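You operate a simulated robot arm through the tools that you are given. There is no shell and no other tool.

Carry out the task below with a simulated robot arm. There is one attempt and no reset: what you move stays moved.

TASK
Run the reel cord to the yellow box on the bench and light the work lamp from the orange outlet.
Fine: lock the reel again once the cord is out; reset the box.

Only the result counts: the job must be done as asked and must still hold three seconds after the hand-in. Knocking over, shifting, dropping, spilling or breaking anything else fails it.

THE ROBOT
A 7-joint arm with a two-finger parallel gripper, fixed in place. Base frame: the origin is on the floor under the middle of its stand, x ahead of it, y to its left, z up. Units: mm, degrees, N and s.
It reaches about 910 mm from its shoulder. Its first joint turns from -166.0 to 166.0 degrees. Payload 3.43 kg.
The tool frame sits at the grasp point between the pads (the TCP): z along the fingers, y along the line on which they close. The tips reach 30 mm beyond it. The gripper opens to 94 mm. The fingers are 28 mm wide and 10 mm thick; the gripper's body (50 by 96 mm) begins 55 mm behind the TCP.
Orientation is that of the tool frame in the base frame, as a unit quaternion [x, y, z, w]. With the fingers straight down and closing along the base's y, the tool's x points along the base's -x, its y along +y and its z along -z.

THE INTERFACE
- The arm moves only by the tool jog_arm. Its argument "commands" is a list of rows, each a list of 7 numbers: the shift along the tool's x, y, z in mm, then the turn, a rotation vector about the tool's x, y, z in rad, then the gripper command, from -1 (fully open) to 1 (shut), values between in proportion. In form: [[dx, dy, dz, rx, ry, rz, gripper], ...]. A call has 1 to 20 rows; each row shifts and turns the commanded pose from where the row before left it, along the tool's axes as they then stand. Rows are played at 5 a second. More than 50 mm and 8.6 degrees between two rows, or a gripper value outside its range, and nothing of the call is played. A pose out of reach is approached as far as the arm can. The call stops where the force on the tool passes 40 N (or 10 N more than at its start, if that is more) or the arm is blocked; 0.2 s more then pass. The fingers move at their own pace (about 45 mm/s each) and stop on an object; they squeeze with about 41 N. The grip force told is the motor's: it shows also when the fingers shut on nothing. Time passes only in rows, and 0.2 s behind the last, so rows that do not move let the fingers close. It gives the time, the measured TCP pose, the force on the tool (base axes), the opening and the grip force at its end, in the units of the frame above (readings bear some noise), with the torque about the TCP (base axes, N m) and any sound that the robot's microphone picked up.
- Cameras (640 x 400 px; columns grow to the right, rows downward): "scene" is fixed at [402.5, 498.6, 1733.2]; the picture's right is [-0.77, -0.64, 0.00], its down [-0.45, 0.54, -0.71] and it looks along [0.45, -0.55, -0.70] (base axes); focal length 334 px, centre (320, 200). "wrist" rides on the gripper at [76, 14, -103] in the tool frame; the picture's right is [-0.18, 0.98, 0.00], its down [-0.75, -0.14, -0.64] and it looks along [-0.63, -0.12, 0.77] (tool axes); focal length 243 px, centre (320, 200). There is no depth. A picture from a camera that has moved, and an enlarged one, comes with that camera's place and axes in the base frame and with its lens.
- grab_frame(camera): a new picture of that camera. No time passes.
- lift_body(by): slides the trunk up (or, below 0, down) by that many mm; the arm rides with it, the base frame stays. It gives what a move gives, with no picture.
- close_up(camera, box): a new picture of the part [left, top, right, bottom] of that camera's present view, enlarged. No time passes.
- close_job(): hands the job in; it is judged then, once.

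Places have to be worked out from the pictures, the camera data and where the tool is seen. Open the gripper and draw the arm clear of the work before you hand the job in, unless the task says otherwise.

The tools are called after ">>>" by a JSON object that holds its "fn" and its "kwargs". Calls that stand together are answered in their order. jog_arm: Moves the arm, as the interface text tells. Its arguments: {"type":"object","properties":{"commands":{"type":"array","items":{"type":"array","items":{"type":"number"}}}},"required":["commands"]} The other tools are called the same way: lift_body (by) moves the trunk up or down; grab_frame (camera) takes a picture; close_up (camera, box) takes an enlarged picture of a part of a camera's view; close_job () hands the job in.

At the start:

```text
clock: 0.0
tool_pos: [637.4, 148.7, 1415.3]
tcp_rot: [0.0, 1.0, 0.0, 0.0]
wrist_force: [-0.8, -1.1, -0.2]
wrist_torque: [0.02, -0.04, 0.0]
grip_width: 94.0
finger_force: 0.1
trunk travel left (down, up): [-475.0, 135.0]
```

scene: 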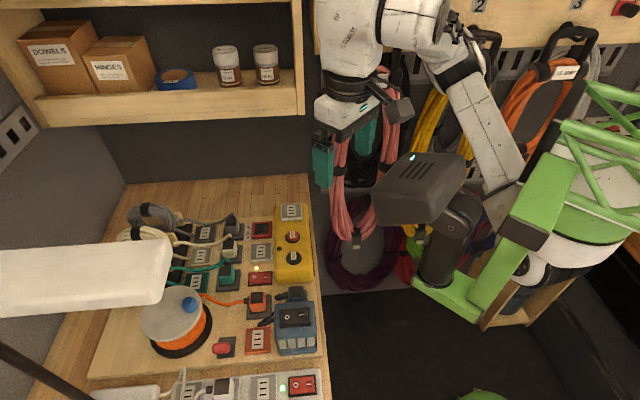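
wrist: 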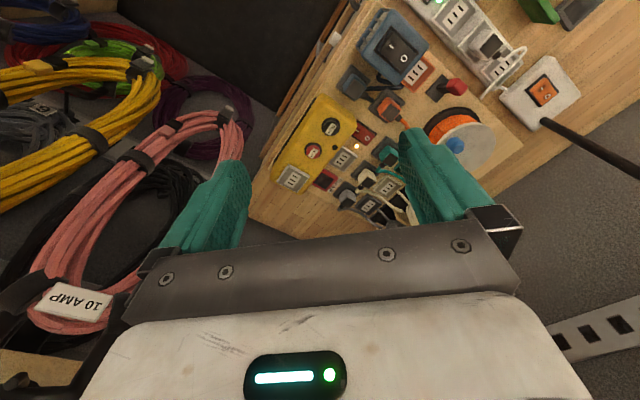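

I'll begin by looking at the bench closely from both cameras.

>>> {"fn": "close_up", "kwargs": {"camera": "scene", "box": [80, 180, 340, 400]}}

>>> {"fn": "close_up", "kwargs": {"camera": "wrist", "box": [250, 0, 640, 240]}}

>>> {"fn": "close_up", "kwargs": {"camera": "scene", "box": [180, 190, 340, 300]}}

>>> {"fn": "close_up", "kwargs": {"camera": "scene", "box": [180, 280, 340, 400]}}

```text
1.82 times, centred on (210, 290) of scene
camera zoom: at [402.5, 498.6, 1733.2], right [-0.77, -0.64, 0.0], down [-0.45, 0.54, -0.71], along [0.45, -0.55, -0.7], focal length 608 px, centre (520, 36)
```

zoom: 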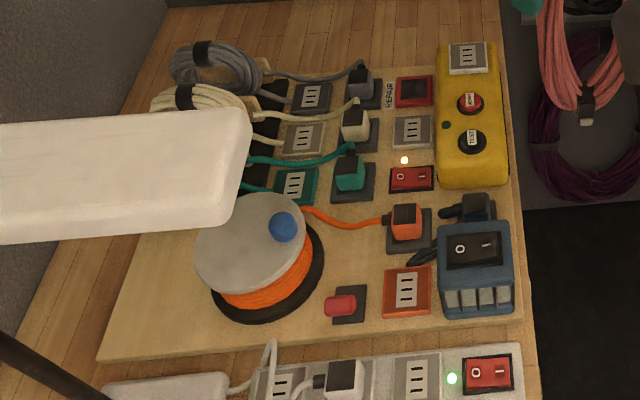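

```text
1.64 times, centred on (445, 120) of wrist
camera zoom: at [561.7, 164.0, 1518.3], right [0.18, 0.98, 0.0], down [0.75, -0.14, 0.64], along [0.63, -0.12, -0.77], focal length 398 px, centre (115, 331)
```

zoom: 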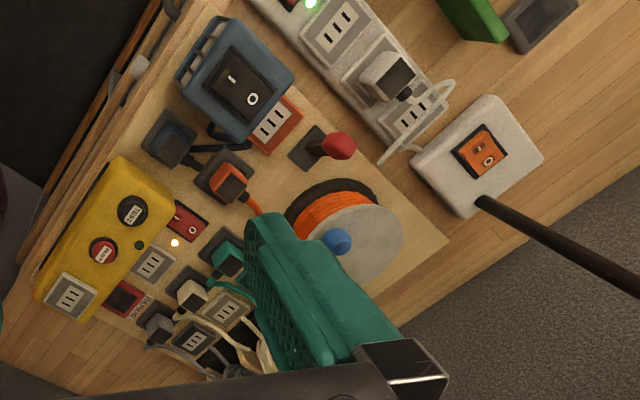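

```text
3.64 times, centred on (260, 245) of scene
camera zoom: at [402.5, 498.6, 1733.2], right [-0.77, -0.64, 0.0], down [-0.45, 0.54, -0.71], along [0.45, -0.55, -0.7], focal length 1216 px, centre (538, 36)
```

zoom: 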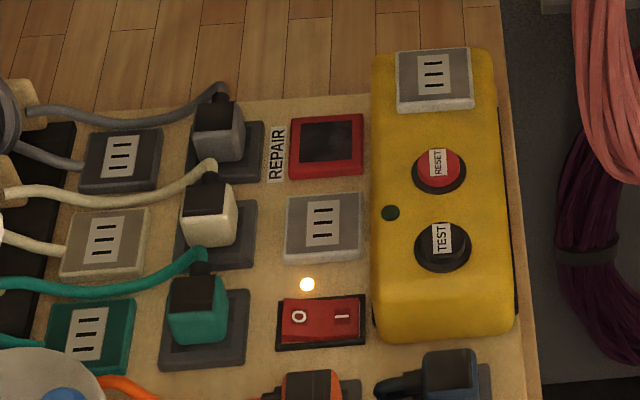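

```text
3.33 times, centred on (260, 340) of scene
camera zoom: at [402.5, 498.6, 1733.2], right [-0.77, -0.64, 0.0], down [-0.45, 0.54, -0.71], along [0.45, -0.55, -0.7], focal length 1114 px, centre (520, -267)
```

zoom: 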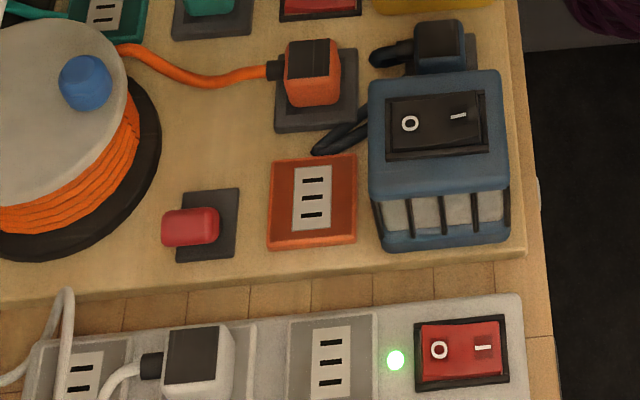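

The bench board carries the yellow box (outlet, RESET, TEST), the reel with an orange parked plug, a red lever by the reel, an orange outlet and a blue box with a rocker. I move the hand back and a bit lower for a clearer, closer look with the wrist camera.

>>> {"fn": "jog_arm", "kwargs": {"commands": [[25, 15, 15, 0, 0, 0, -1], [25, 15, 15, 0, 0, 0, -1], [25, 15, 15, 0, 0, 0, -1], [20, 15, 15, 0, 0, 0, -1]]}}

>>> {"fn": "grab_frame", "kwargs": {"camera": "wrist"}}

>>> {"fn": "grab_frame", "kwargs": {"camera": "scene"}}

```text
clock: 0.7
tool_pos: [592.2, 181.0, 1389.3]
tcp_rot: [0.003, 1.0, 0.004, 0.001]
wrist_force: [-0.1, -1.0, 6.3]
wrist_torque: [0.16, 0.42, 0.06]
grip_width: 93.8
finger_force: 0.1
trunk travel left (down, up): [-475.0, 135.0]
stopped in row 3: the force on the tool passed its limit at 90 N (the readings are from after the stop); the commanded pose is now the measured one
```

```text
taken
camera wrist: at [516.1, 194.9, 1493.1], right [0.19, 0.98, 0.01], down [0.75, -0.15, 0.64], along [0.63, -0.11, -0.77], focal length 243 px, centre (320, 200)
```

wrist: 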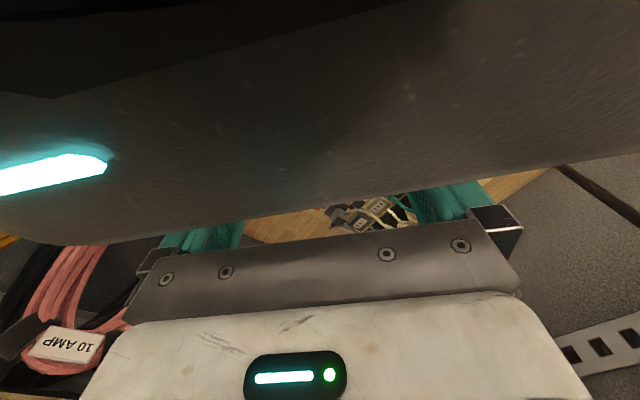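

```text
taken
```

scene: 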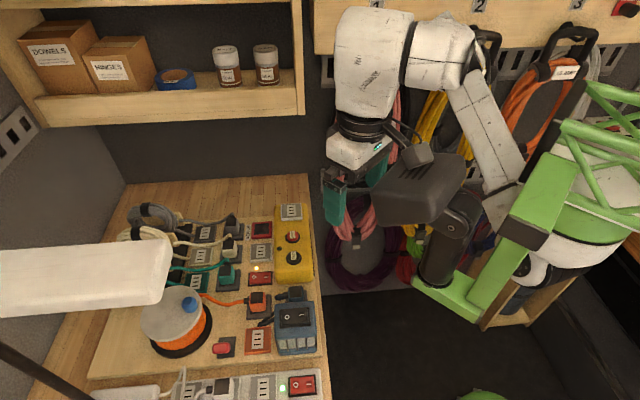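

The hand bumped the robot's own dark head unit (visible in the wrist view), so I back off the way I came and will stay forward of it.

>>> {"fn": "jog_arm", "kwargs": {"commands": [[-15, -10, -8, 0, 0, 0, -1], [-15, -10, -9, 0, 0, 0, -1], [-15, -12, -9, 0, 0, 0, -1], [0, 0, 0, 0, 0, 0, -1]]}}

>>> {"fn": "grab_frame", "kwargs": {"camera": "wrist"}}

>>> {"fn": "close_up", "kwargs": {"camera": "scene", "box": [300, 0, 640, 330]}}

```text
clock: 1.6
tool_pos: [638.1, 147.4, 1415.5]
tcp_rot: [0.002, 1.0, 0.005, 0.001]
wrist_force: [-0.9, 0.8, 0.2]
wrist_torque: [-0.02, 0.02, -0.03]
grip_width: 93.8
finger_force: 0.0
trunk travel left (down, up): [-475.0, 135.0]
```

```text
taken
camera wrist: at [561.4, 161.7, 1518.2], right [0.19, 0.98, 0.01], down [0.75, -0.15, 0.64], along [0.63, -0.12, -0.77], focal length 243 px, centre (320, 200)
```

wrist: 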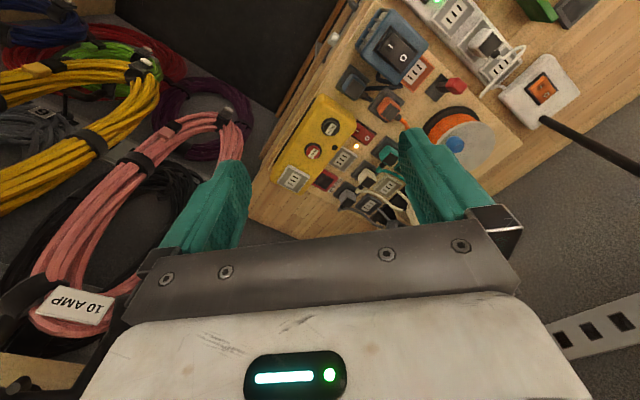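

```text
1.21 times, centred on (470, 165) of scene
camera zoom: at [402.5, 498.6, 1733.2], right [-0.77, -0.64, 0.0], down [-0.45, 0.54, -0.71], along [0.45, -0.55, -0.7], focal length 405 px, centre (138, 242)
```

zoom: 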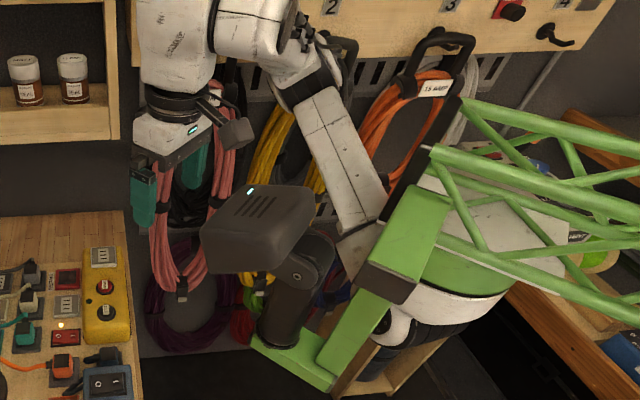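

The hand is back where it began with no contact. I now turn the hand by 40° (to line up with the bench, whose rows run about 40° to my axes), move forward away from the head, then down for a closer look.

>>> {"fn": "jog_arm", "kwargs": {"commands": [[0, 0, 0, 0, 0, -0.14, -1], [0, 0, 0, 0, 0, -0.14, -1], [0, 0, 0, 0, 0, -0.14, -1], [0, 0, 0, 0, 0, -0.14, -1], [0, 0, 0, 0, 0, -0.138, -1], [-23, -5, 0, 0, 0, 0, -1], [-23, -5, 0, 0, 0, 0, -1], [-23, -5, 0, 0, 0, 0, -1], [0, 0, 25, 0, 0, 0, -1], [0, 0, 25, 0, 0, 0, -1], [0, 0, 25, 0, 0, 0, -1], [0, 0, 25, 0, 0, 0, -1], [0, 0, 0, 0, 0, 0, -1]]}}

>>> {"fn": "grab_frame", "kwargs": {"camera": "wrist"}}

>>> {"fn": "grab_frame", "kwargs": {"camera": "scene"}}

```text
clock: 4.5
tool_pos: [700.1, 179.9, 1314.3]
tcp_rot: [-0.34, 0.941, 0.004, 0.001]
wrist_force: [0.7, 0.1, 0.1]
wrist_torque: [0.03, 0.0, 0.0]
grip_width: 94.0
finger_force: 0.1
trunk travel left (down, up): [-475.0, 135.0]
```

```text
taken
camera wrist: at [632.5, 143.1, 1417.3], right [-0.49, 0.87, 0.01], down [0.67, 0.37, 0.64], along [0.56, 0.32, -0.76], focal length 243 px, centre (320, 200)
```

wrist: 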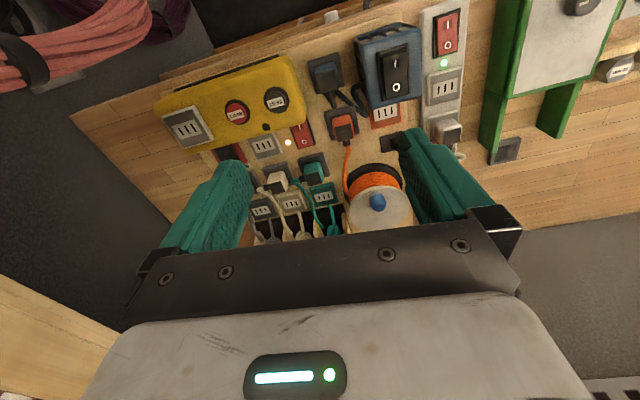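

```text
taken
```

scene: 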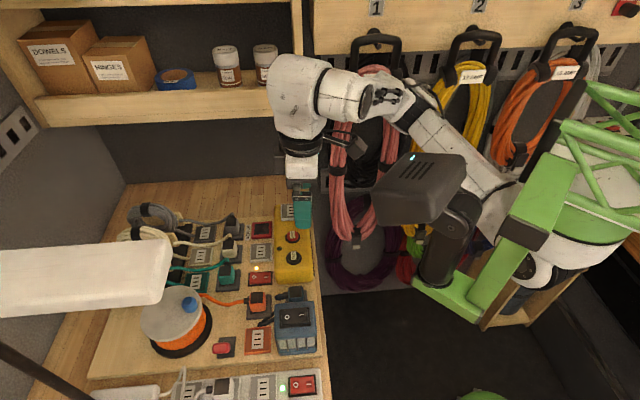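

The view across the board is good. I zoom in on the sockets, reel and the items on the bench's left end.

>>> {"fn": "close_up", "kwargs": {"camera": "wrist", "box": [150, 40, 350, 240]}}

>>> {"fn": "close_up", "kwargs": {"camera": "wrist", "box": [300, 0, 500, 125]}}

>>> {"fn": "close_up", "kwargs": {"camera": "wrist", "box": [300, 90, 480, 240]}}

>>> {"fn": "close_up", "kwargs": {"camera": "wrist", "box": [420, 0, 640, 170]}}

```text
2.00 times, centred on (250, 140) of wrist
camera zoom: at [632.5, 143.1, 1417.3], right [-0.49, 0.87, 0.01], down [0.67, 0.37, 0.64], along [0.56, 0.32, -0.76], focal length 485 px, centre (460, 320)
```

zoom: 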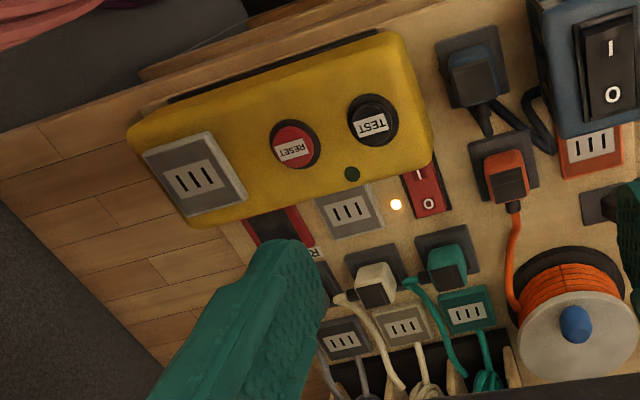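

```text
3.20 times, centred on (400, 62) of wrist
camera zoom: at [632.5, 143.1, 1417.3], right [-0.49, 0.87, 0.01], down [0.67, 0.37, 0.64], along [0.56, 0.32, -0.76], focal length 776 px, centre (64, 640)
```

zoom: 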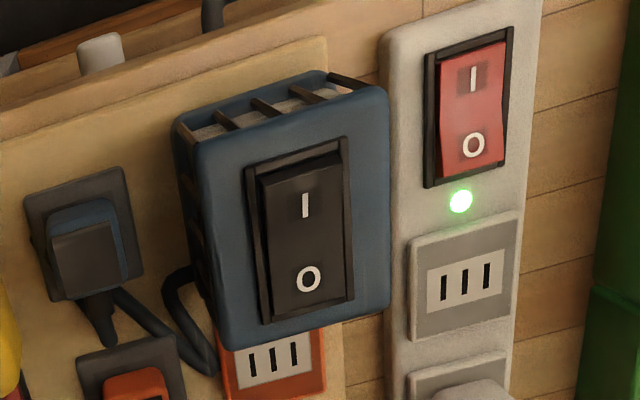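

```text
2.67 times, centred on (390, 165) of wrist
camera zoom: at [632.5, 143.1, 1417.3], right [-0.49, 0.87, 0.01], down [0.67, 0.37, 0.64], along [0.56, 0.32, -0.76], focal length 647 px, centre (133, 293)
```

zoom: 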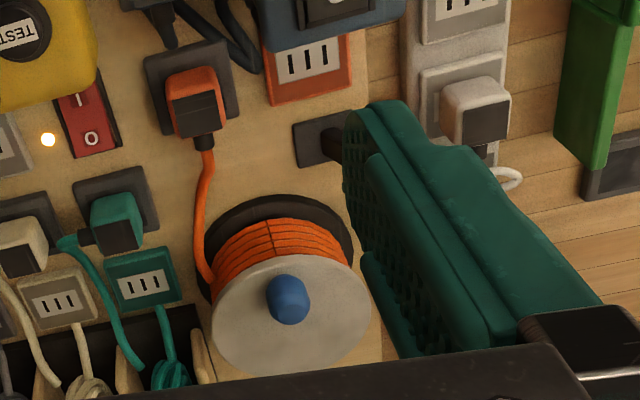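

```text
2.35 times, centred on (530, 85) of wrist
camera zoom: at [632.5, 143.1, 1417.3], right [-0.49, 0.87, 0.01], down [0.67, 0.37, 0.64], along [0.56, 0.32, -0.76], focal length 571 px, centre (-174, 471)
```

zoom: 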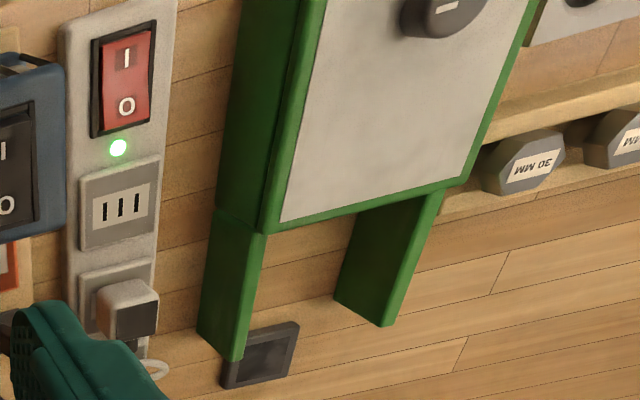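

The blue unit has a guarded lens and a rocker (the work lamp), its blue plug parked in a dock; the orange outlet sits beside the reel. A finger hides the red lever, so I shut the gripper and look again.

>>> {"fn": "jog_arm", "kwargs": {"commands": [[0, 0, 0, 0, 0, 0, 1], [0, 0, 0, 0, 0, 0, 1], [0, 0, 0, 0, 0, 0, 1], [0, 0, 0, 0, 0, 0, 1], [0, 0, 0, 0, 0, 0, 1], [0, 0, 0, 0, 0, 0, 1]]}}

>>> {"fn": "close_up", "kwargs": {"camera": "wrist", "box": [340, 80, 500, 200]}}

>>> {"fn": "close_up", "kwargs": {"camera": "wrist", "box": [150, 40, 350, 240]}}

```text
clock: 5.8
tool_pos: [701.3, 179.7, 1314.8]
tcp_rot: [-0.339, 0.941, 0.005, 0.002]
wrist_force: [0.0, 0.2, 0.0]
wrist_torque: [0.02, 0.01, -0.02]
grip_width: 0.0
finger_force: 25.9
trunk travel left (down, up): [-475.0, 135.0]
```

```text
3.33 times, centred on (420, 140) of wrist
camera zoom: at [632.4, 143.1, 1417.6], right [-0.49, 0.87, 0.01], down [0.67, 0.37, 0.64], along [0.56, 0.32, -0.76], focal length 809 px, centre (-13, 400)
```

zoom: 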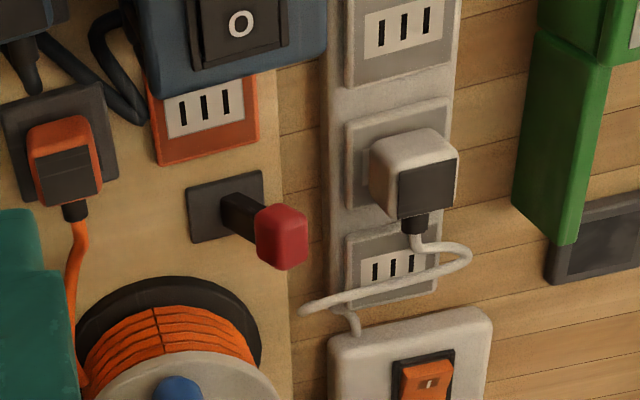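

```text
2.00 times, centred on (250, 140) of wrist
camera zoom: at [632.4, 143.1, 1417.6], right [-0.49, 0.87, 0.01], down [0.67, 0.37, 0.64], along [0.56, 0.32, -0.76], focal length 485 px, centre (460, 320)
```

zoom: 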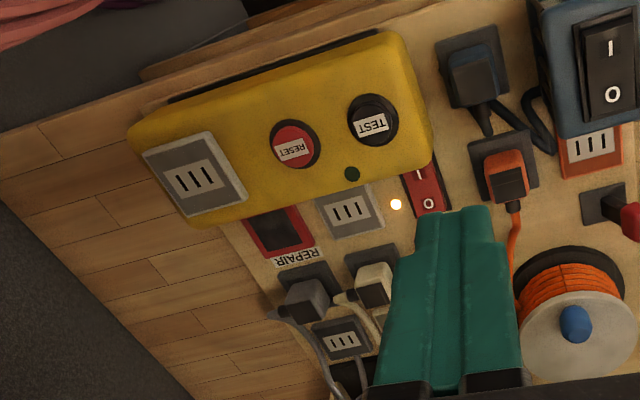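

The red cap sits on a stalk leaning along the bench's long axis, away from the parked plugs – the reel lock, judged at about (751, 413, 994), with its plate at (763, 397, 950). I move the shut gripper above the orange plug and descend there, clear of the desk lamp head that hangs above the far left.

>>> {"fn": "jog_arm", "kwargs": {"commands": [[-35, 5, 0, 0, 0, 0, 1], [-35, 5, 0, 0, 0, 0, 1], [-35, 5, 0, 0, 0, 0, 1], [-25, 3, 0, 0, 0, 0, 1], [0, 0, 35, 0, 0, 0, 1], [0, 0, 35, 0, 0, 0, 1], [0, 0, 35, 0, 0, 0, 1], [0, 0, 35, 0, 0, 0, 1], [0, 0, 0, 0, 0, 0, 1]]}}

>>> {"fn": "grab_frame", "kwargs": {"camera": "wrist"}}

>>> {"fn": "grab_frame", "kwargs": {"camera": "scene"}}

```text
clock: 7.8
tool_pos: [788.8, 279.8, 1176.5]
tcp_rot: [-0.34, 0.941, 0.004, 0.001]
wrist_force: [0.2, -0.2, -0.2]
wrist_torque: [-0.02, 0.0, -0.01]
grip_width: 0.1
finger_force: 33.1
trunk travel left (down, up): [-475.0, 135.0]
```

```text
taken
camera wrist: at [719.8, 241.1, 1279.3], right [-0.49, 0.87, 0.01], down [0.67, 0.37, 0.64], along [0.56, 0.32, -0.76], focal length 243 px, centre (320, 200)
```

wrist: 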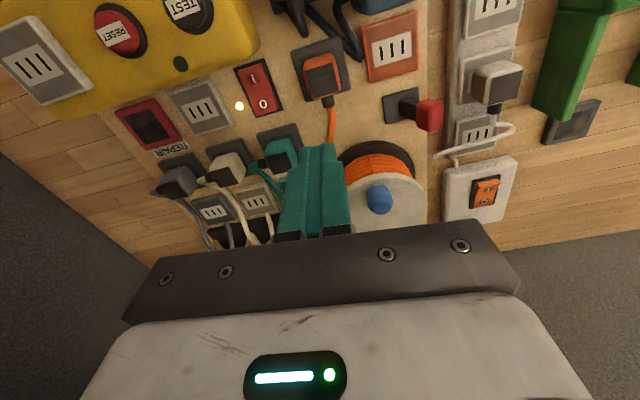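

```text
taken
```

scene: 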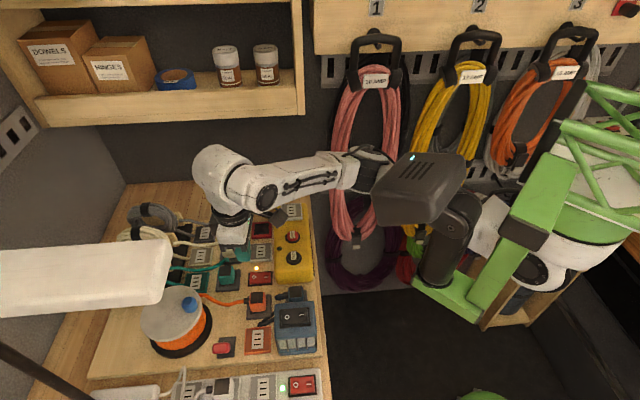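

The arm is clear but stretching past the head unit; lowering the trunk instead of the arm keeps their spacing, so I slide the trunk down 120 mm (tips then stay ~35 mm above the orange plug).

>>> {"fn": "lift_body", "kwargs": {"by": -120}}

>>> {"fn": "grab_frame", "kwargs": {"camera": "scene"}}

>>> {"fn": "grab_frame", "kwargs": {"camera": "wrist"}}

```text
clock: 9.3
tool_pos: [787.2, 278.9, 1058.0]
tcp_rot: [-0.339, 0.941, 0.004, 0.001]
wrist_force: [-0.4, -1.3, -0.2]
wrist_torque: [0.02, 0.02, 0.02]
grip_width: 0.0
finger_force: 33.3
trunk travel left (down, up): [-355.0, 255.0]
```

```text
taken
```

scene: 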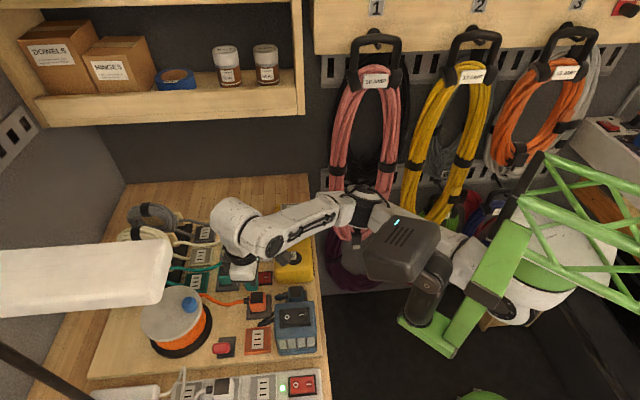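

```text
taken
camera wrist: at [719.7, 241.1, 1159.8], right [-0.49, 0.87, 0.01], down [0.67, 0.37, 0.64], along [0.56, 0.32, -0.76], focal length 243 px, centre (320, 200)
```

wrist: 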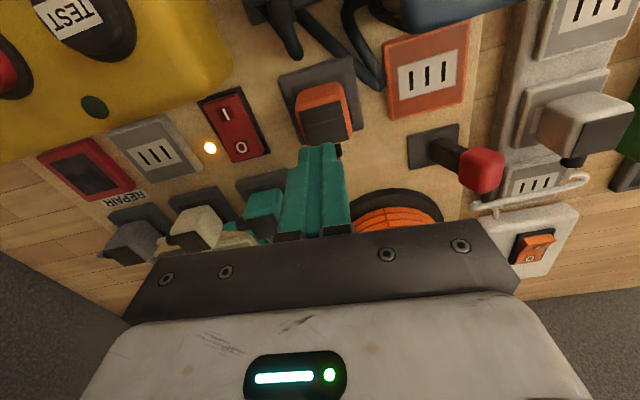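

The head rode down with the trunk and everything is clear; the red cap is confirmed near (750, 413, 993). I bring the shut fingers round to its far side, between it and the white plug, keeping above the knob until aligned.

>>> {"fn": "jog_arm", "kwargs": {"commands": [[0, 32, 0, 0.0068, 0.0046, 0, 1], [0, 32, 0, 0, 0, 0, 1], [0, 32, 0, 0, 0, 0, 1], [0, 32, 0, 0, 0, 0, 1], [0, 33, 0, 0, 0, 0, 1], [0, 0, 16, 0, 0, 0, 1], [0, 0, 0, 0, 0, 0, 1]]}}

>>> {"fn": "grab_frame", "kwargs": {"camera": "wrist"}}

>>> {"fn": "grab_frame", "kwargs": {"camera": "scene"}}

```text
clock: 10.9
tool_pos: [685.1, 402.8, 1039.2]
tcp_rot: [-0.339, 0.941, 0.001, 0.0]
wrist_force: [0.2, 0.0, -0.1]
wrist_torque: [0.01, 0.0, 0.0]
grip_width: 0.0
finger_force: 32.6
trunk travel left (down, up): [-355.0, 255.0]
```

```text
taken
camera wrist: at [616.5, 366.3, 1142.8], right [-0.49, 0.87, 0.0], down [0.67, 0.37, 0.64], along [0.56, 0.31, -0.77], focal length 243 px, centre (320, 200)
```

wrist: 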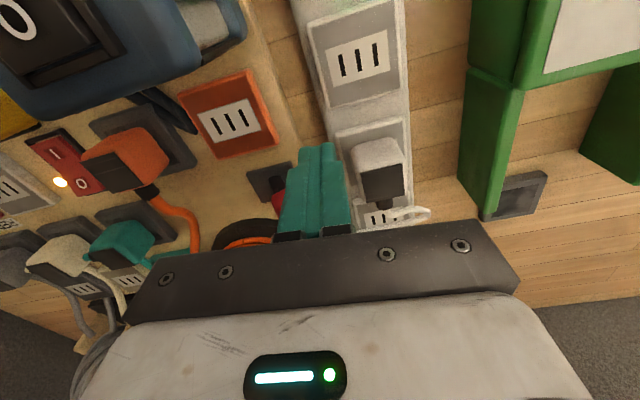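

```text
taken
```

scene: 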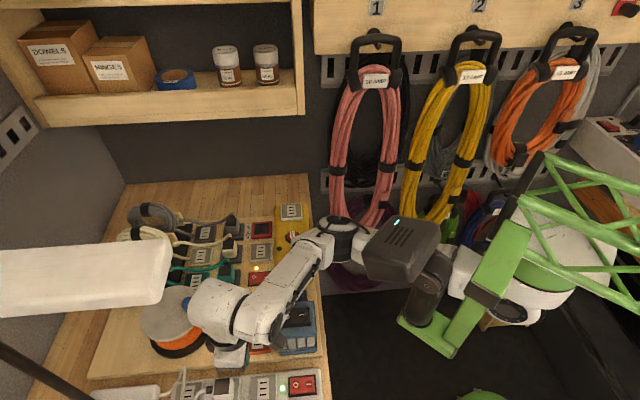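

The fingers are aligned on the lever's far side with the white plug ~12 mm clear to the right. I slide along to the lever and lower beside the red cap.

>>> {"fn": "jog_arm", "kwargs": {"commands": [[-28, 0, 0, 0, 0, 0, 1], [-28, 0, 0, 0, 0, 0, 1], [0, 0, 15, 0, 0, 0, 1], [0, 0, 15, 0, 0, 0, 1], [0, 0, 0, 0, 0, 0, 1]]}}

>>> {"fn": "grab_frame", "kwargs": {"camera": "wrist"}}

>>> {"fn": "close_up", "kwargs": {"camera": "scene", "box": [140, 280, 330, 400]}}

```text
clock: 12.2
tool_pos: [728.2, 439.8, 1009.7]
tcp_rot: [-0.339, 0.941, 0.0, 0.0]
wrist_force: [0.1, -0.2, 0.3]
wrist_torque: [-0.02, 0.04, -0.04]
grip_width: 0.1
finger_force: 33.3
trunk travel left (down, up): [-355.0, 255.0]
```

```text
taken
camera wrist: at [660.1, 402.0, 1114.2], right [-0.49, 0.87, 0.0], down [0.67, 0.37, 0.64], along [0.56, 0.31, -0.77], focal length 243 px, centre (320, 200)
```

wrist: 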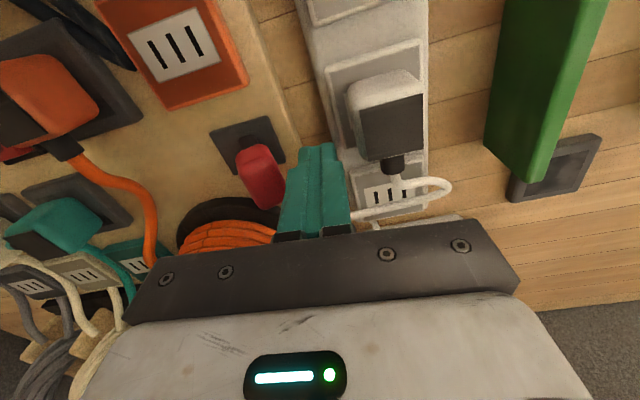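

```text
3.33 times, centred on (235, 340) of scene
camera zoom: at [402.5, 498.6, 1733.2], right [-0.77, -0.64, 0.0], down [-0.45, 0.54, -0.71], along [0.45, -0.55, -0.7], focal length 1114 px, centre (603, -267)
```

zoom: 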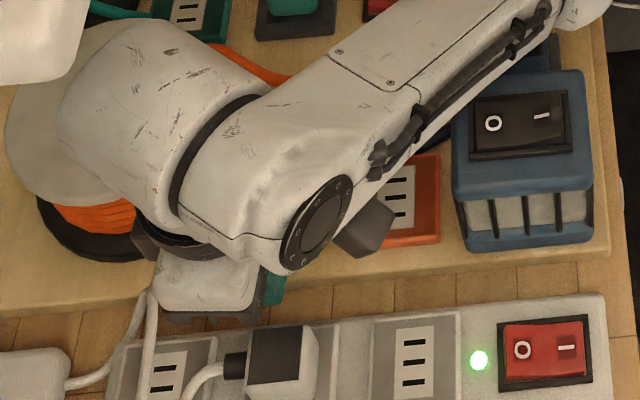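

The shut fingers now stand beside the red cap's far side. I push it back across toward the parked plugs (along −tool y) in small rows.

>>> {"fn": "jog_arm", "kwargs": {"commands": [[0, -10, 0, 0, 0, 0, 1], [0, -10, 0, 0, 0, 0, 1], [0, -10, 0, 0, 0, 0, 1], [0, -10, 0, 0, 0, 0, 1], [0, -10, 0, 0, 0, 0, 1], [0, -8, 0, 0, 0, 0, 1], [0, 0, 0, 0, 0, 0, 1]]}}

>>> {"fn": "grab_frame", "kwargs": {"camera": "wrist"}}

```text
clock: 13.8
tool_pos: [762.1, 398.6, 1010.0]
tcp_rot: [-0.342, 0.94, 0.002, 0.001]
wrist_force: [-15.6, 23.4, 3.2]
wrist_torque: [0.7, 0.47, 0.36]
grip_width: 0.1
finger_force: 33.1
trunk travel left (down, up): [-355.0, 255.0]
```

```text
taken
camera wrist: at [694.7, 359.8, 1113.7], right [-0.49, 0.87, 0.0], down [0.67, 0.37, 0.64], along [0.56, 0.32, -0.77], focal length 243 px, centre (320, 200)
```

wrist: 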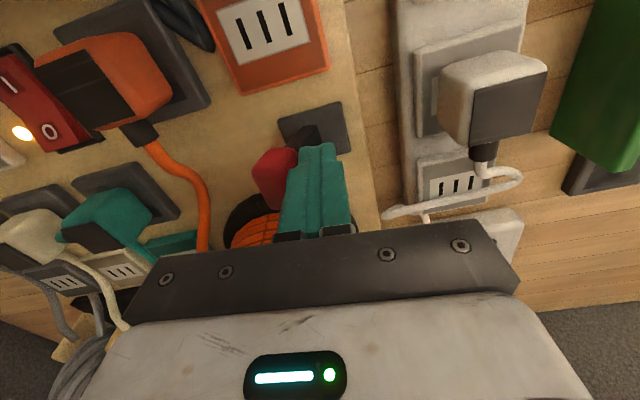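

The cap has gone over to the other side and I feel about 28 N, near its stop. I back off to see whether it stays there.

>>> {"fn": "jog_arm", "kwargs": {"commands": [[0, 10, 0, 0, 0, 0, 1], [0, 15, 0, 0, 0, 0, 1], [0, 15, 0, 0, 0, 0, 1], [0, 0, 0, 0, 0, 0, 1]]}}

>>> {"fn": "grab_frame", "kwargs": {"camera": "wrist"}}

```text
clock: 14.8
tool_pos: [741.7, 423.7, 1010.3]
tcp_rot: [-0.339, 0.941, -0.001, 0.0]
wrist_force: [-0.5, -0.5, -0.2]
wrist_torque: [0.04, -0.01, -0.02]
grip_width: 0.1
finger_force: 33.2
trunk travel left (down, up): [-355.0, 255.0]
```

```text
taken
camera wrist: at [672.4, 388.2, 1113.3], right [-0.48, 0.87, 0.0], down [0.67, 0.37, 0.64], along [0.56, 0.31, -0.77], focal length 243 px, centre (320, 200)
```

wrist: 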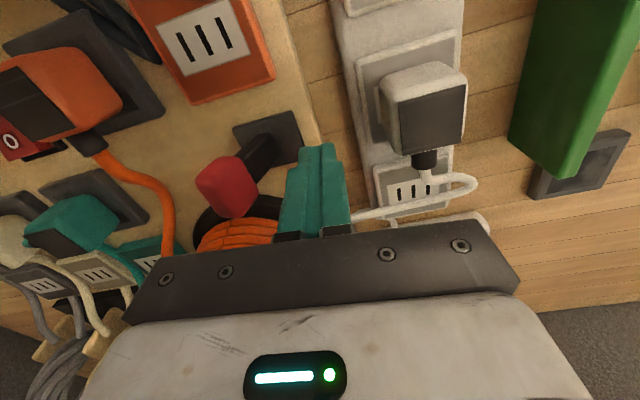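

The lever stays thrown toward the plugs, so the reel should now be free. I lift, go back over the orange plug and open the gripper to look at it closely.

>>> {"fn": "jog_arm", "kwargs": {"commands": [[0, 0, -25, 0, 0, 0, 1], [0, 0, -25, 0, 0, 0, 1], [30, 0, 0, 0, 0, 0, 1], [27, -20, 0, 0, 0, 0, -0.2], [0, -40, 0, 0, 0, 0, -0.2], [0, -40, 0, 0, 0, 0, -0.2], [0, -37, 0, 0, 0, 0, -0.2], [0, 0, 0, 0, 0, 0, -0.2]]}}

>>> {"fn": "grab_frame", "kwargs": {"camera": "wrist"}}

>>> {"fn": "close_up", "kwargs": {"camera": "wrist", "box": [240, 60, 400, 180]}}

```text
clock: 16.6
tool_pos: [784.2, 284.6, 1061.5]
tcp_rot: [-0.34, 0.941, 0.001, 0.001]
wrist_force: [0.0, -0.8, -0.9]
wrist_torque: [0.0, -0.02, 0.02]
grip_width: 56.4
finger_force: 0.0
trunk travel left (down, up): [-355.0, 255.0]
```

```text
taken
camera wrist: at [715.3, 247.6, 1164.7], right [-0.49, 0.87, 0.0], down [0.67, 0.37, 0.64], along [0.56, 0.31, -0.77], focal length 243 px, centre (320, 200)
```

wrist: 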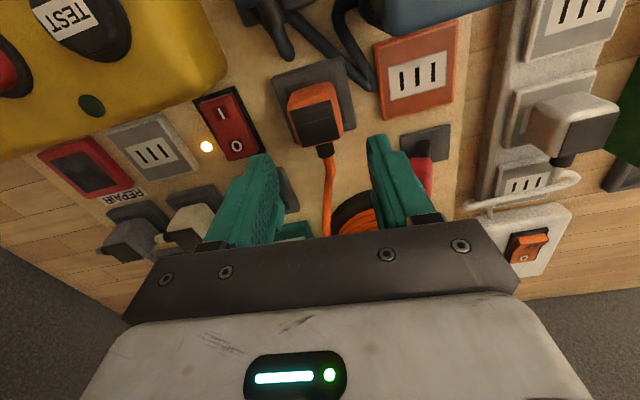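

```text
3.33 times, centred on (320, 120) of wrist
camera zoom: at [715.3, 247.6, 1164.7], right [-0.49, 0.87, 0.0], down [0.67, 0.37, 0.64], along [0.56, 0.31, -0.77], focal length 809 px, centre (320, 467)
```

zoom: 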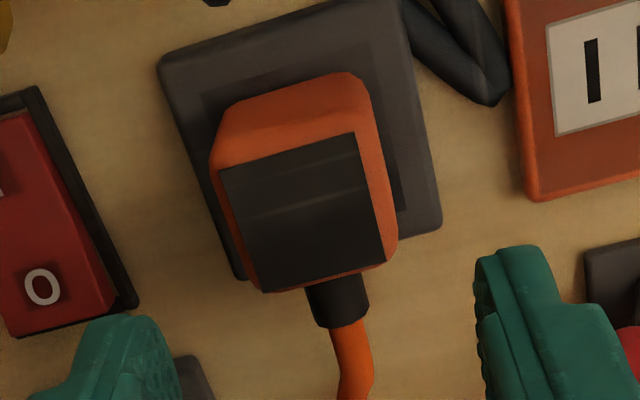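

The plug tops out near z≈988; from the dock's and outlet's edges I find the board turned about 44.7°, so I add a 4.9° turn, centre over the plug (~(779.5, 280.3)) and lower partway with the fingers open.

>>> {"fn": "jog_arm", "kwargs": {"commands": [[0, 0, 0, 0, 0, -0.0855, -0.2], [6.4, 0.3, 0, 0, 0, 0, -0.2], [0, 0, 20, 0, 0, 0, -0.2], [0, 0, 15, 0, 0, 0, -0.2], [0, 0, 0, 0, 0, 0, -0.2]]}}

>>> {"fn": "grab_frame", "kwargs": {"camera": "wrist"}}

>>> {"fn": "close_up", "kwargs": {"camera": "wrist", "box": [220, 60, 420, 220]}}

```text
clock: 17.8
tool_pos: [776.6, 277.8, 1027.0]
tcp_rot: [-0.379, 0.925, 0.0, 0.001]
wrist_force: [-0.4, -1.3, -0.5]
wrist_torque: [-0.03, -0.01, 0.03]
grip_width: 56.4
finger_force: 0.0
trunk travel left (down, up): [-355.0, 255.0]
```

```text
taken
camera wrist: at [713.1, 235.4, 1130.0], right [-0.56, 0.83, 0.0], down [0.64, 0.43, 0.64], along [0.53, 0.36, -0.77], focal length 243 px, centre (320, 200)
```

wrist: 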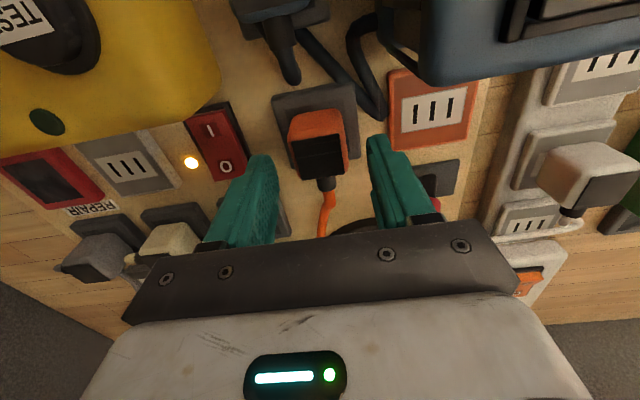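

```text
2.50 times, centred on (320, 140) of wrist
camera zoom: at [713.1, 235.4, 1130.0], right [-0.56, 0.83, 0.0], down [0.64, 0.43, 0.64], along [0.53, 0.36, -0.77], focal length 606 px, centre (320, 350)
```

zoom: 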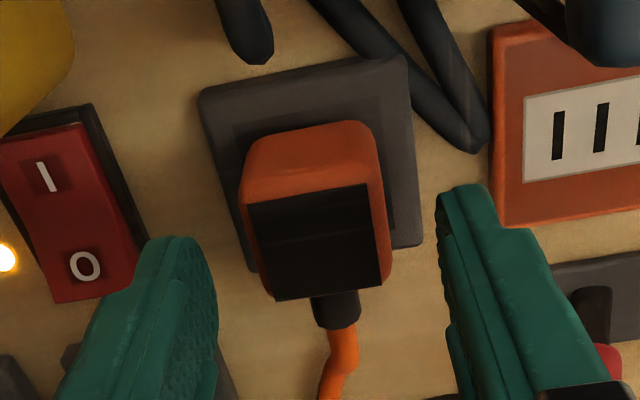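

The gripper straddles the plug squarely, offset only about a millimetre. I lower to z≈990 (tips ~960, just above the dock) and then close on the plug.

>>> {"fn": "jog_arm", "kwargs": {"commands": [[-2, -0.8, 12, 0, 0, 0, -0.2], [0, 0, 12, 0, 0, 0, -0.2], [0, 0, 12, 0, 0, 0, -0.2], [0, 0, 0, 0, 0, 0, -0.2]]}}

>>> {"fn": "close_up", "kwargs": {"camera": "wrist", "box": [200, 40, 440, 240]}}

```text
clock: 18.8
tool_pos: [781.1, 280.0, 989.8]
tcp_rot: [-0.379, 0.925, -0.001, 0.001]
wrist_force: [0.6, 0.0, -0.5]
wrist_torque: [-0.02, -0.02, -0.04]
grip_width: 56.0
finger_force: 0.1
trunk travel left (down, up): [-355.0, 255.0]
```

```text
2.00 times, centred on (320, 140) of wrist
camera zoom: at [715.6, 236.2, 1093.0], right [-0.56, 0.83, 0.0], down [0.64, 0.43, 0.64], along [0.53, 0.36, -0.77], focal length 485 px, centre (320, 320)
```

zoom: 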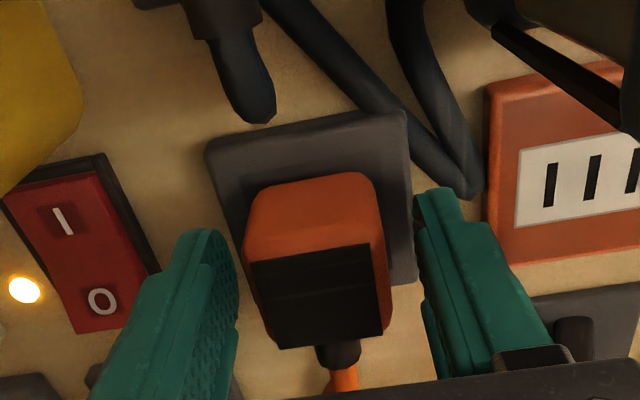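

Both fingers flank the plug with no contact. I close the gripper on it.

>>> {"fn": "jog_arm", "kwargs": {"commands": [[0, 0, 0, 0, 0, 0, 0.3], [0, 0, 0, 0, 0, 0, 1], [0, 0, 0, 0, 0, 0, 1], [0, 0, 0, 0, 0, 0, 1]]}}

>>> {"fn": "close_up", "kwargs": {"camera": "wrist", "box": [200, 40, 440, 240]}}

```text
clock: 19.8
tool_pos: [780.6, 278.4, 990.1]
tcp_rot: [-0.38, 0.925, -0.001, 0.001]
wrist_force: [-0.8, -1.0, -1.0]
wrist_torque: [0.01, 0.0, 0.27]
grip_width: 41.9
finger_force: 41.0
trunk travel left (down, up): [-355.0, 255.0]
```

```text
2.00 times, centred on (320, 140) of wrist
camera zoom: at [715.7, 236.2, 1093.1], right [-0.56, 0.83, 0.0], down [0.64, 0.43, 0.64], along [0.53, 0.36, -0.77], focal length 485 px, centre (320, 320)
```

zoom: 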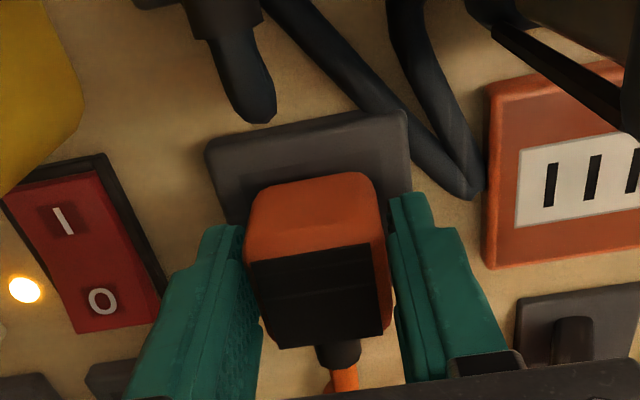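

The plug is held at 41.9 mm. I pull straight up in small steps and watch the force.

>>> {"fn": "jog_arm", "kwargs": {"commands": [[0, 0, -4, 0, 0, 0, 1], [0, 0, -5, 0, 0, 0, 1], [0, 0, -5, 0, 0, 0, 1], [0, 0, -6, 0, 0, 0, 1], [0, 0, -8, 0, 0, 0, 1], [0, 0, -10, 0, 0, 0, 1], [0, 0, 0, 0, 0, 0, 1]]}}

>>> {"fn": "close_up", "kwargs": {"camera": "wrist", "box": [200, 40, 440, 240]}}

>>> {"fn": "close_up", "kwargs": {"camera": "scene", "box": [130, 190, 340, 380]}}

```text
clock: 21.4
tool_pos: [780.1, 278.2, 1028.3]
tcp_rot: [-0.379, 0.925, 0.0, 0.0]
wrist_force: [-0.1, -0.5, -1.7]
wrist_torque: [0.0, 0.04, -0.04]
grip_width: 41.2
finger_force: 40.7
trunk travel left (down, up): [-355.0, 255.0]
heard: snap
```

```text
2.00 times, centred on (320, 140) of wrist
camera zoom: at [716.2, 235.9, 1131.8], right [-0.56, 0.83, 0.0], down [0.64, 0.43, 0.64], along [0.53, 0.36, -0.77], focal length 485 px, centre (320, 320)
```

zoom: 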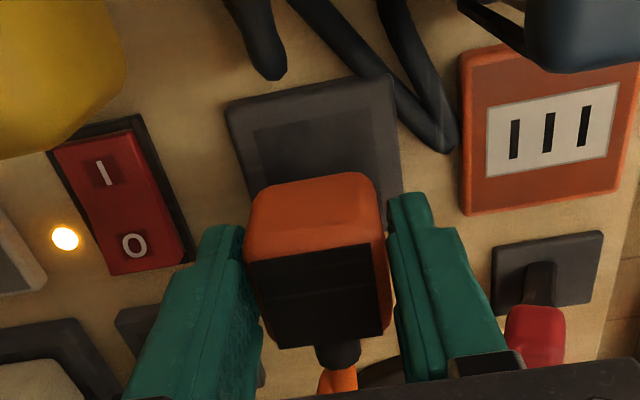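

```text
2.11 times, centred on (235, 285) of scene
camera zoom: at [402.5, 498.6, 1733.2], right [-0.77, -0.64, 0.0], down [-0.45, 0.54, -0.71], along [0.45, -0.55, -0.7], focal length 704 px, centre (499, 21)
```

zoom: 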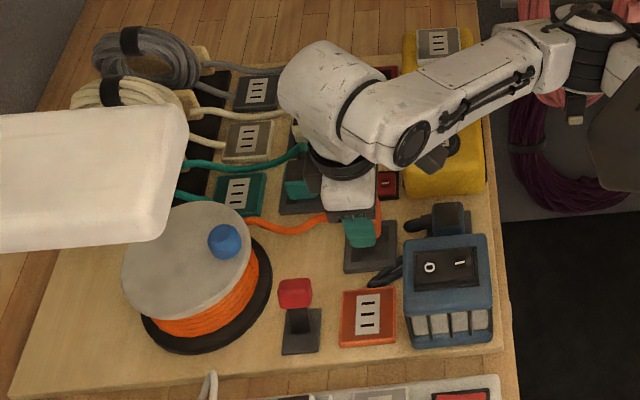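

The plug came free with a snap and is held straight. I raise it well above everything and carry it toward the yellow box's outlet (estimated at (895, 35, 1020)), with the cord paying out.

>>> {"fn": "jog_arm", "kwargs": {"commands": [[0, 0, -25, 0, 0, 0, 1], [0, 0, -30, 0, 0, 0, 1], [0, 0, -30, 0, 0, 0, 1], [0, 0, -12, 0, 0, 0, 1], [5, -25, 0, 0, 0, 0, 1], [5, -25, 0, 0, 0, 0, 1], [0, 0, 0, 0, 0, 0, 1]]}}

>>> {"fn": "grab_frame", "kwargs": {"camera": "scene"}}

```text
clock: 22.9
tool_pos: [809.6, 236.7, 1124.9]
tcp_rot: [-0.38, 0.925, 0.0, 0.0]
wrist_force: [0.6, 0.3, -1.0]
wrist_torque: [0.0, 0.0, 0.02]
grip_width: 41.6
finger_force: 40.8
trunk travel left (down, up): [-355.0, 255.0]
```

```text
taken
```

scene: 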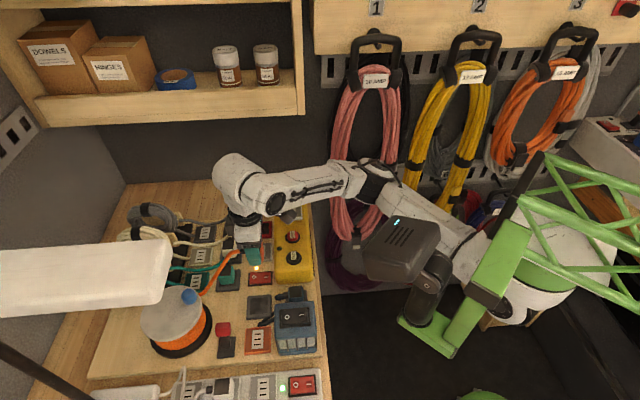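

No tension is felt and the cord follows. I continue to a point above the yellow outlet.

>>> {"fn": "jog_arm", "kwargs": {"commands": [[10, -26, 0, 0, 0, 0, 1], [10, -26, 0, 0, 0, 0, 1], [10, -26, 0, 0, 0, 0, 1], [10, -26, 0, 0, 0, 0, 1], [10, -25, 0, 0, 0, 0, 1], [10, -25, 0, 0, 0, 0, 1], [10, -25, 0, 0, 0, 0, 1], [7, -25, 0, 0, 0, 0, 1], [0, 0, 0, 0, 0, 0, 1]]}}

>>> {"fn": "grab_frame", "kwargs": {"camera": "scene"}}

>>> {"fn": "grab_frame", "kwargs": {"camera": "wrist"}}

```text
clock: 24.9
tool_pos: [897.2, 37.1, 1124.5]
tcp_rot: [-0.379, 0.925, -0.001, 0.0]
wrist_force: [0.1, 0.0, -1.0]
wrist_torque: [-0.01, -0.04, 0.0]
grip_width: 41.4
finger_force: 40.8
trunk travel left (down, up): [-355.0, 255.0]
```

```text
taken
```

scene: 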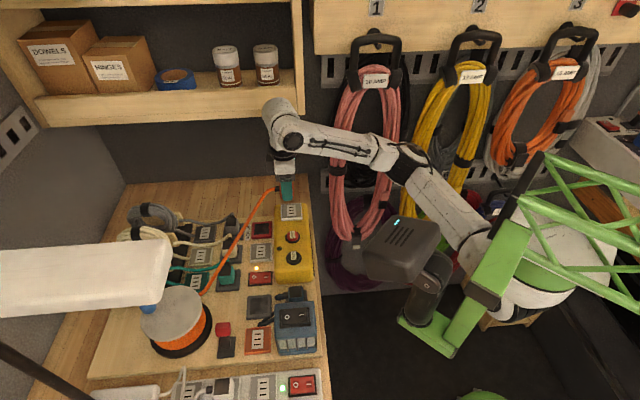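

```text
taken
camera wrist: at [832.6, -5.1, 1227.3], right [-0.56, 0.83, 0.0], down [0.64, 0.43, 0.64], along [0.53, 0.36, -0.77], focal length 243 px, centre (320, 200)
```

wrist: 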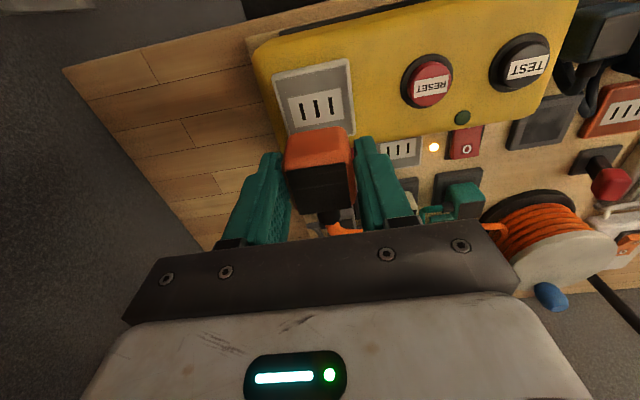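

The outlet is in view just ahead of the plug. I zoom in to measure it against the hand.

>>> {"fn": "close_up", "kwargs": {"camera": "wrist", "box": [240, 40, 400, 140]}}

>>> {"fn": "close_up", "kwargs": {"camera": "scene", "box": [240, 160, 340, 290]}}

```text
4.00 times, centred on (320, 90) of wrist
camera zoom: at [832.6, -5.1, 1227.3], right [-0.56, 0.83, 0.0], down [0.64, 0.43, 0.64], along [0.53, 0.36, -0.77], focal length 970 px, centre (320, 640)
```

zoom: 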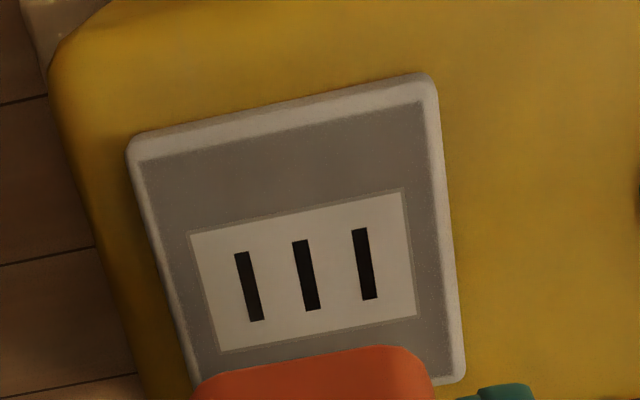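

```text
3.08 times, centred on (290, 225) of scene
camera zoom: at [402.5, 498.6, 1733.2], right [-0.77, -0.64, 0.0], down [-0.45, 0.54, -0.71], along [0.45, -0.55, -0.7], focal length 1029 px, centre (412, 123)
```

zoom: 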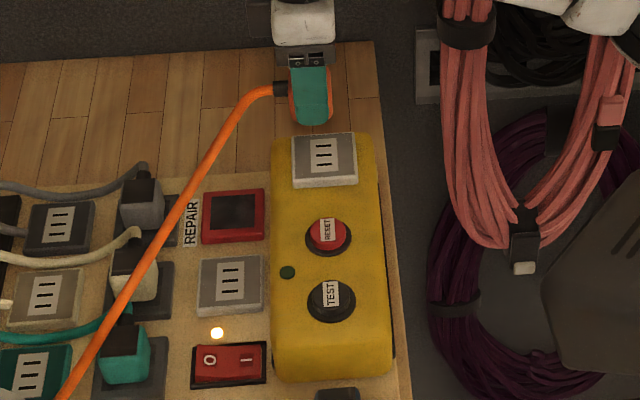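

The outlet face is at about z≈1017 and its edges are parallel to the tool; its centre is ~3 mm to tool −y of the plug. I correct and lower to the same height above it as when I last viewed the dock, to compare directly.

>>> {"fn": "jog_arm", "kwargs": {"commands": [[0.6, -2.9, 0, 0, 0, 0, 1], [0, 0, 16, 0, 0, 0, 1], [0, 0, 16, 0, 0, 0, 1], [0, 0, 0, 0, 0, 0, 1]]}}

>>> {"fn": "close_up", "kwargs": {"camera": "wrist", "box": [200, 40, 440, 240]}}

>>> {"fn": "close_up", "kwargs": {"camera": "wrist", "box": [250, 40, 390, 140]}}

```text
clock: 25.9
tool_pos: [898.2, 34.7, 1092.5]
tcp_rot: [-0.38, 0.925, 0.0, -0.001]
wrist_force: [0.8, 0.2, -1.3]
wrist_torque: [0.0, 0.02, 0.05]
grip_width: 41.5
finger_force: 41.1
trunk travel left (down, up): [-355.0, 255.0]
```

```text
2.00 times, centred on (320, 140) of wrist
camera zoom: at [834.5, -8.1, 1195.3], right [-0.56, 0.83, 0.0], down [0.64, 0.43, 0.64], along [0.53, 0.36, -0.77], focal length 485 px, centre (320, 320)
```

zoom: 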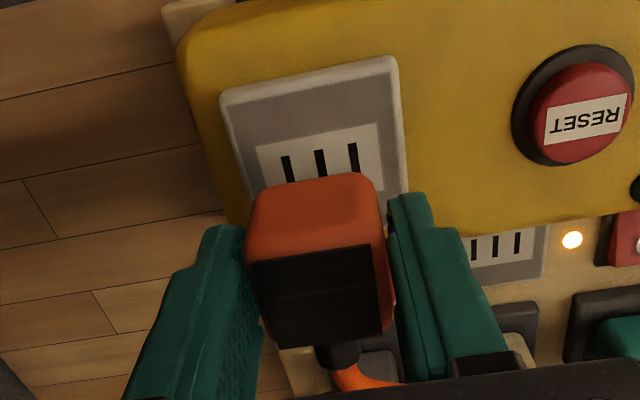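

```text
4.00 times, centred on (320, 90) of wrist
camera zoom: at [834.5, -8.1, 1195.3], right [-0.56, 0.83, 0.0], down [0.64, 0.43, 0.64], along [0.53, 0.36, -0.77], focal length 970 px, centre (320, 640)
```

zoom: 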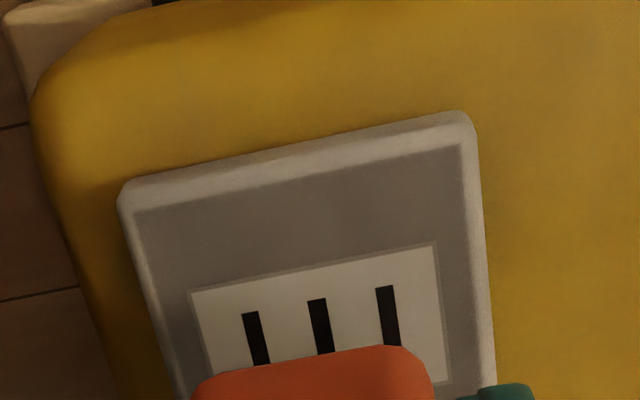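

The outlet lines up with the plug to within about a millimetre. I check the other direction with a tight scene close-up before inserting.

>>> {"fn": "close_up", "kwargs": {"camera": "scene", "box": [260, 165, 324, 225]}}

```text
6.67 times, centred on (292, 195) of scene
camera zoom: at [402.5, 498.6, 1733.2], right [-0.77, -0.64, 0.0], down [-0.45, 0.54, -0.71], along [0.45, -0.55, -0.7], focal length 2229 px, centre (507, 233)
```

zoom: 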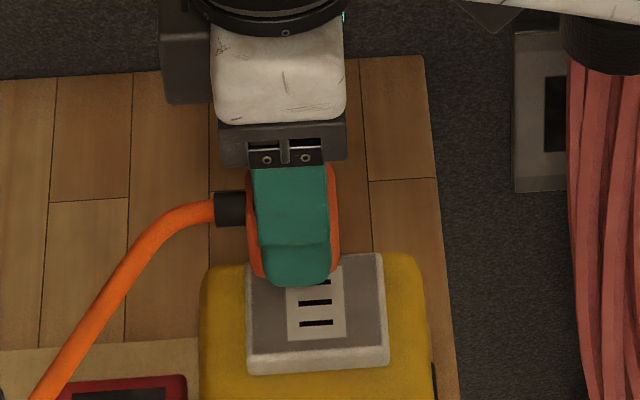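

The side view suggests the plug is ~6 mm too far toward the cable side relative to the slots. I zoom tighter to measure this.

>>> {"fn": "close_up", "kwargs": {"camera": "scene", "box": [276, 186, 308, 218]}}

```text
12.50 times, centred on (292, 202) of scene
camera zoom: at [402.5, 498.6, 1733.2], right [-0.77, -0.64, 0.0], down [-0.45, 0.54, -0.71], along [0.45, -0.55, -0.7], focal length 4179 px, centre (670, 175)
```

zoom: 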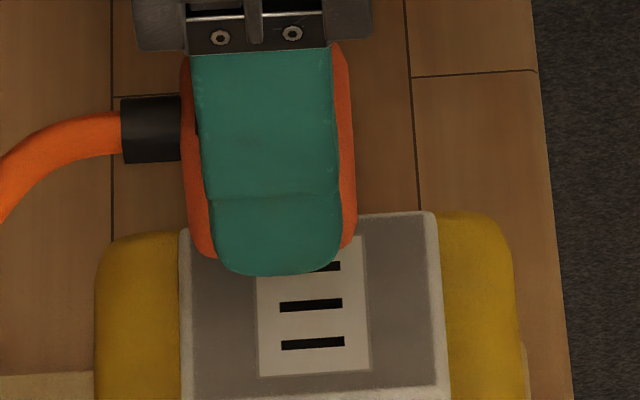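

The tighter view gives ~5–6 mm along tool +x and the wrist view ~1.7 mm along tool +y. I apply that shift, lower a little and re-check.

>>> {"fn": "jog_arm", "kwargs": {"commands": [[5.4, 1.7, 0, 0, 0, 0, 1], [0, 0, 12, 0, 0, 0, 1], [0, 0, 0, 0, 0, 0, 1]]}}

>>> {"fn": "close_up", "kwargs": {"camera": "scene", "box": [276, 186, 308, 218]}}

>>> {"fn": "close_up", "kwargs": {"camera": "wrist", "box": [250, 20, 410, 140]}}

```text
clock: 26.8
tool_pos: [893.7, 32.3, 1081.4]
tcp_rot: [-0.379, 0.925, -0.001, 0.0]
wrist_force: [0.8, 0.2, -1.3]
wrist_torque: [-0.01, 0.02, 0.01]
grip_width: 41.6
finger_force: 41.4
trunk travel left (down, up): [-355.0, 255.0]
```

```text
12.50 times, centred on (292, 202) of scene
camera zoom: at [402.5, 498.6, 1733.2], right [-0.77, -0.64, 0.0], down [-0.45, 0.54, -0.71], along [0.45, -0.55, -0.7], focal length 4179 px, centre (670, 175)
```

zoom: 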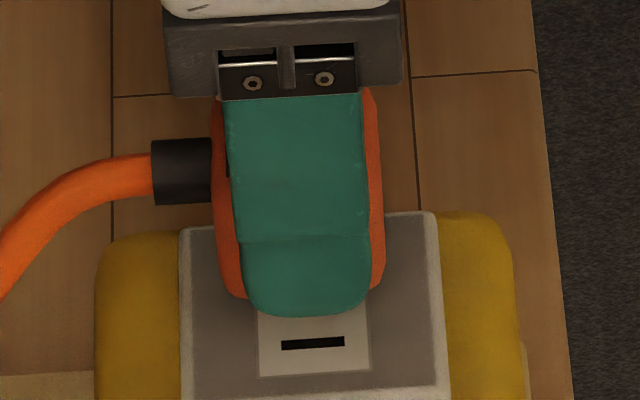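

```text
3.33 times, centred on (330, 80) of wrist
camera zoom: at [828.6, -10.5, 1184.1], right [-0.56, 0.83, 0.0], down [0.64, 0.43, 0.64], along [0.53, 0.36, -0.77], focal length 809 px, centre (287, 600)
```

zoom: 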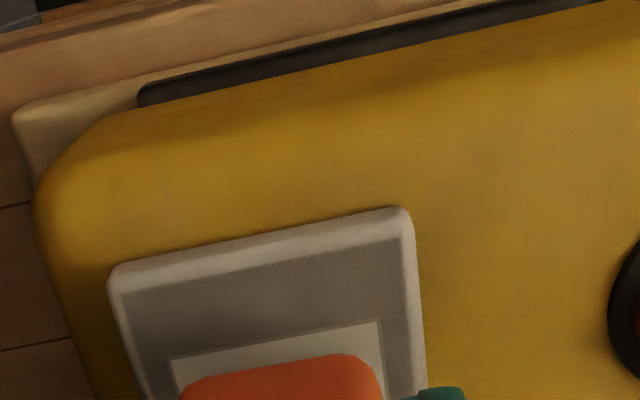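

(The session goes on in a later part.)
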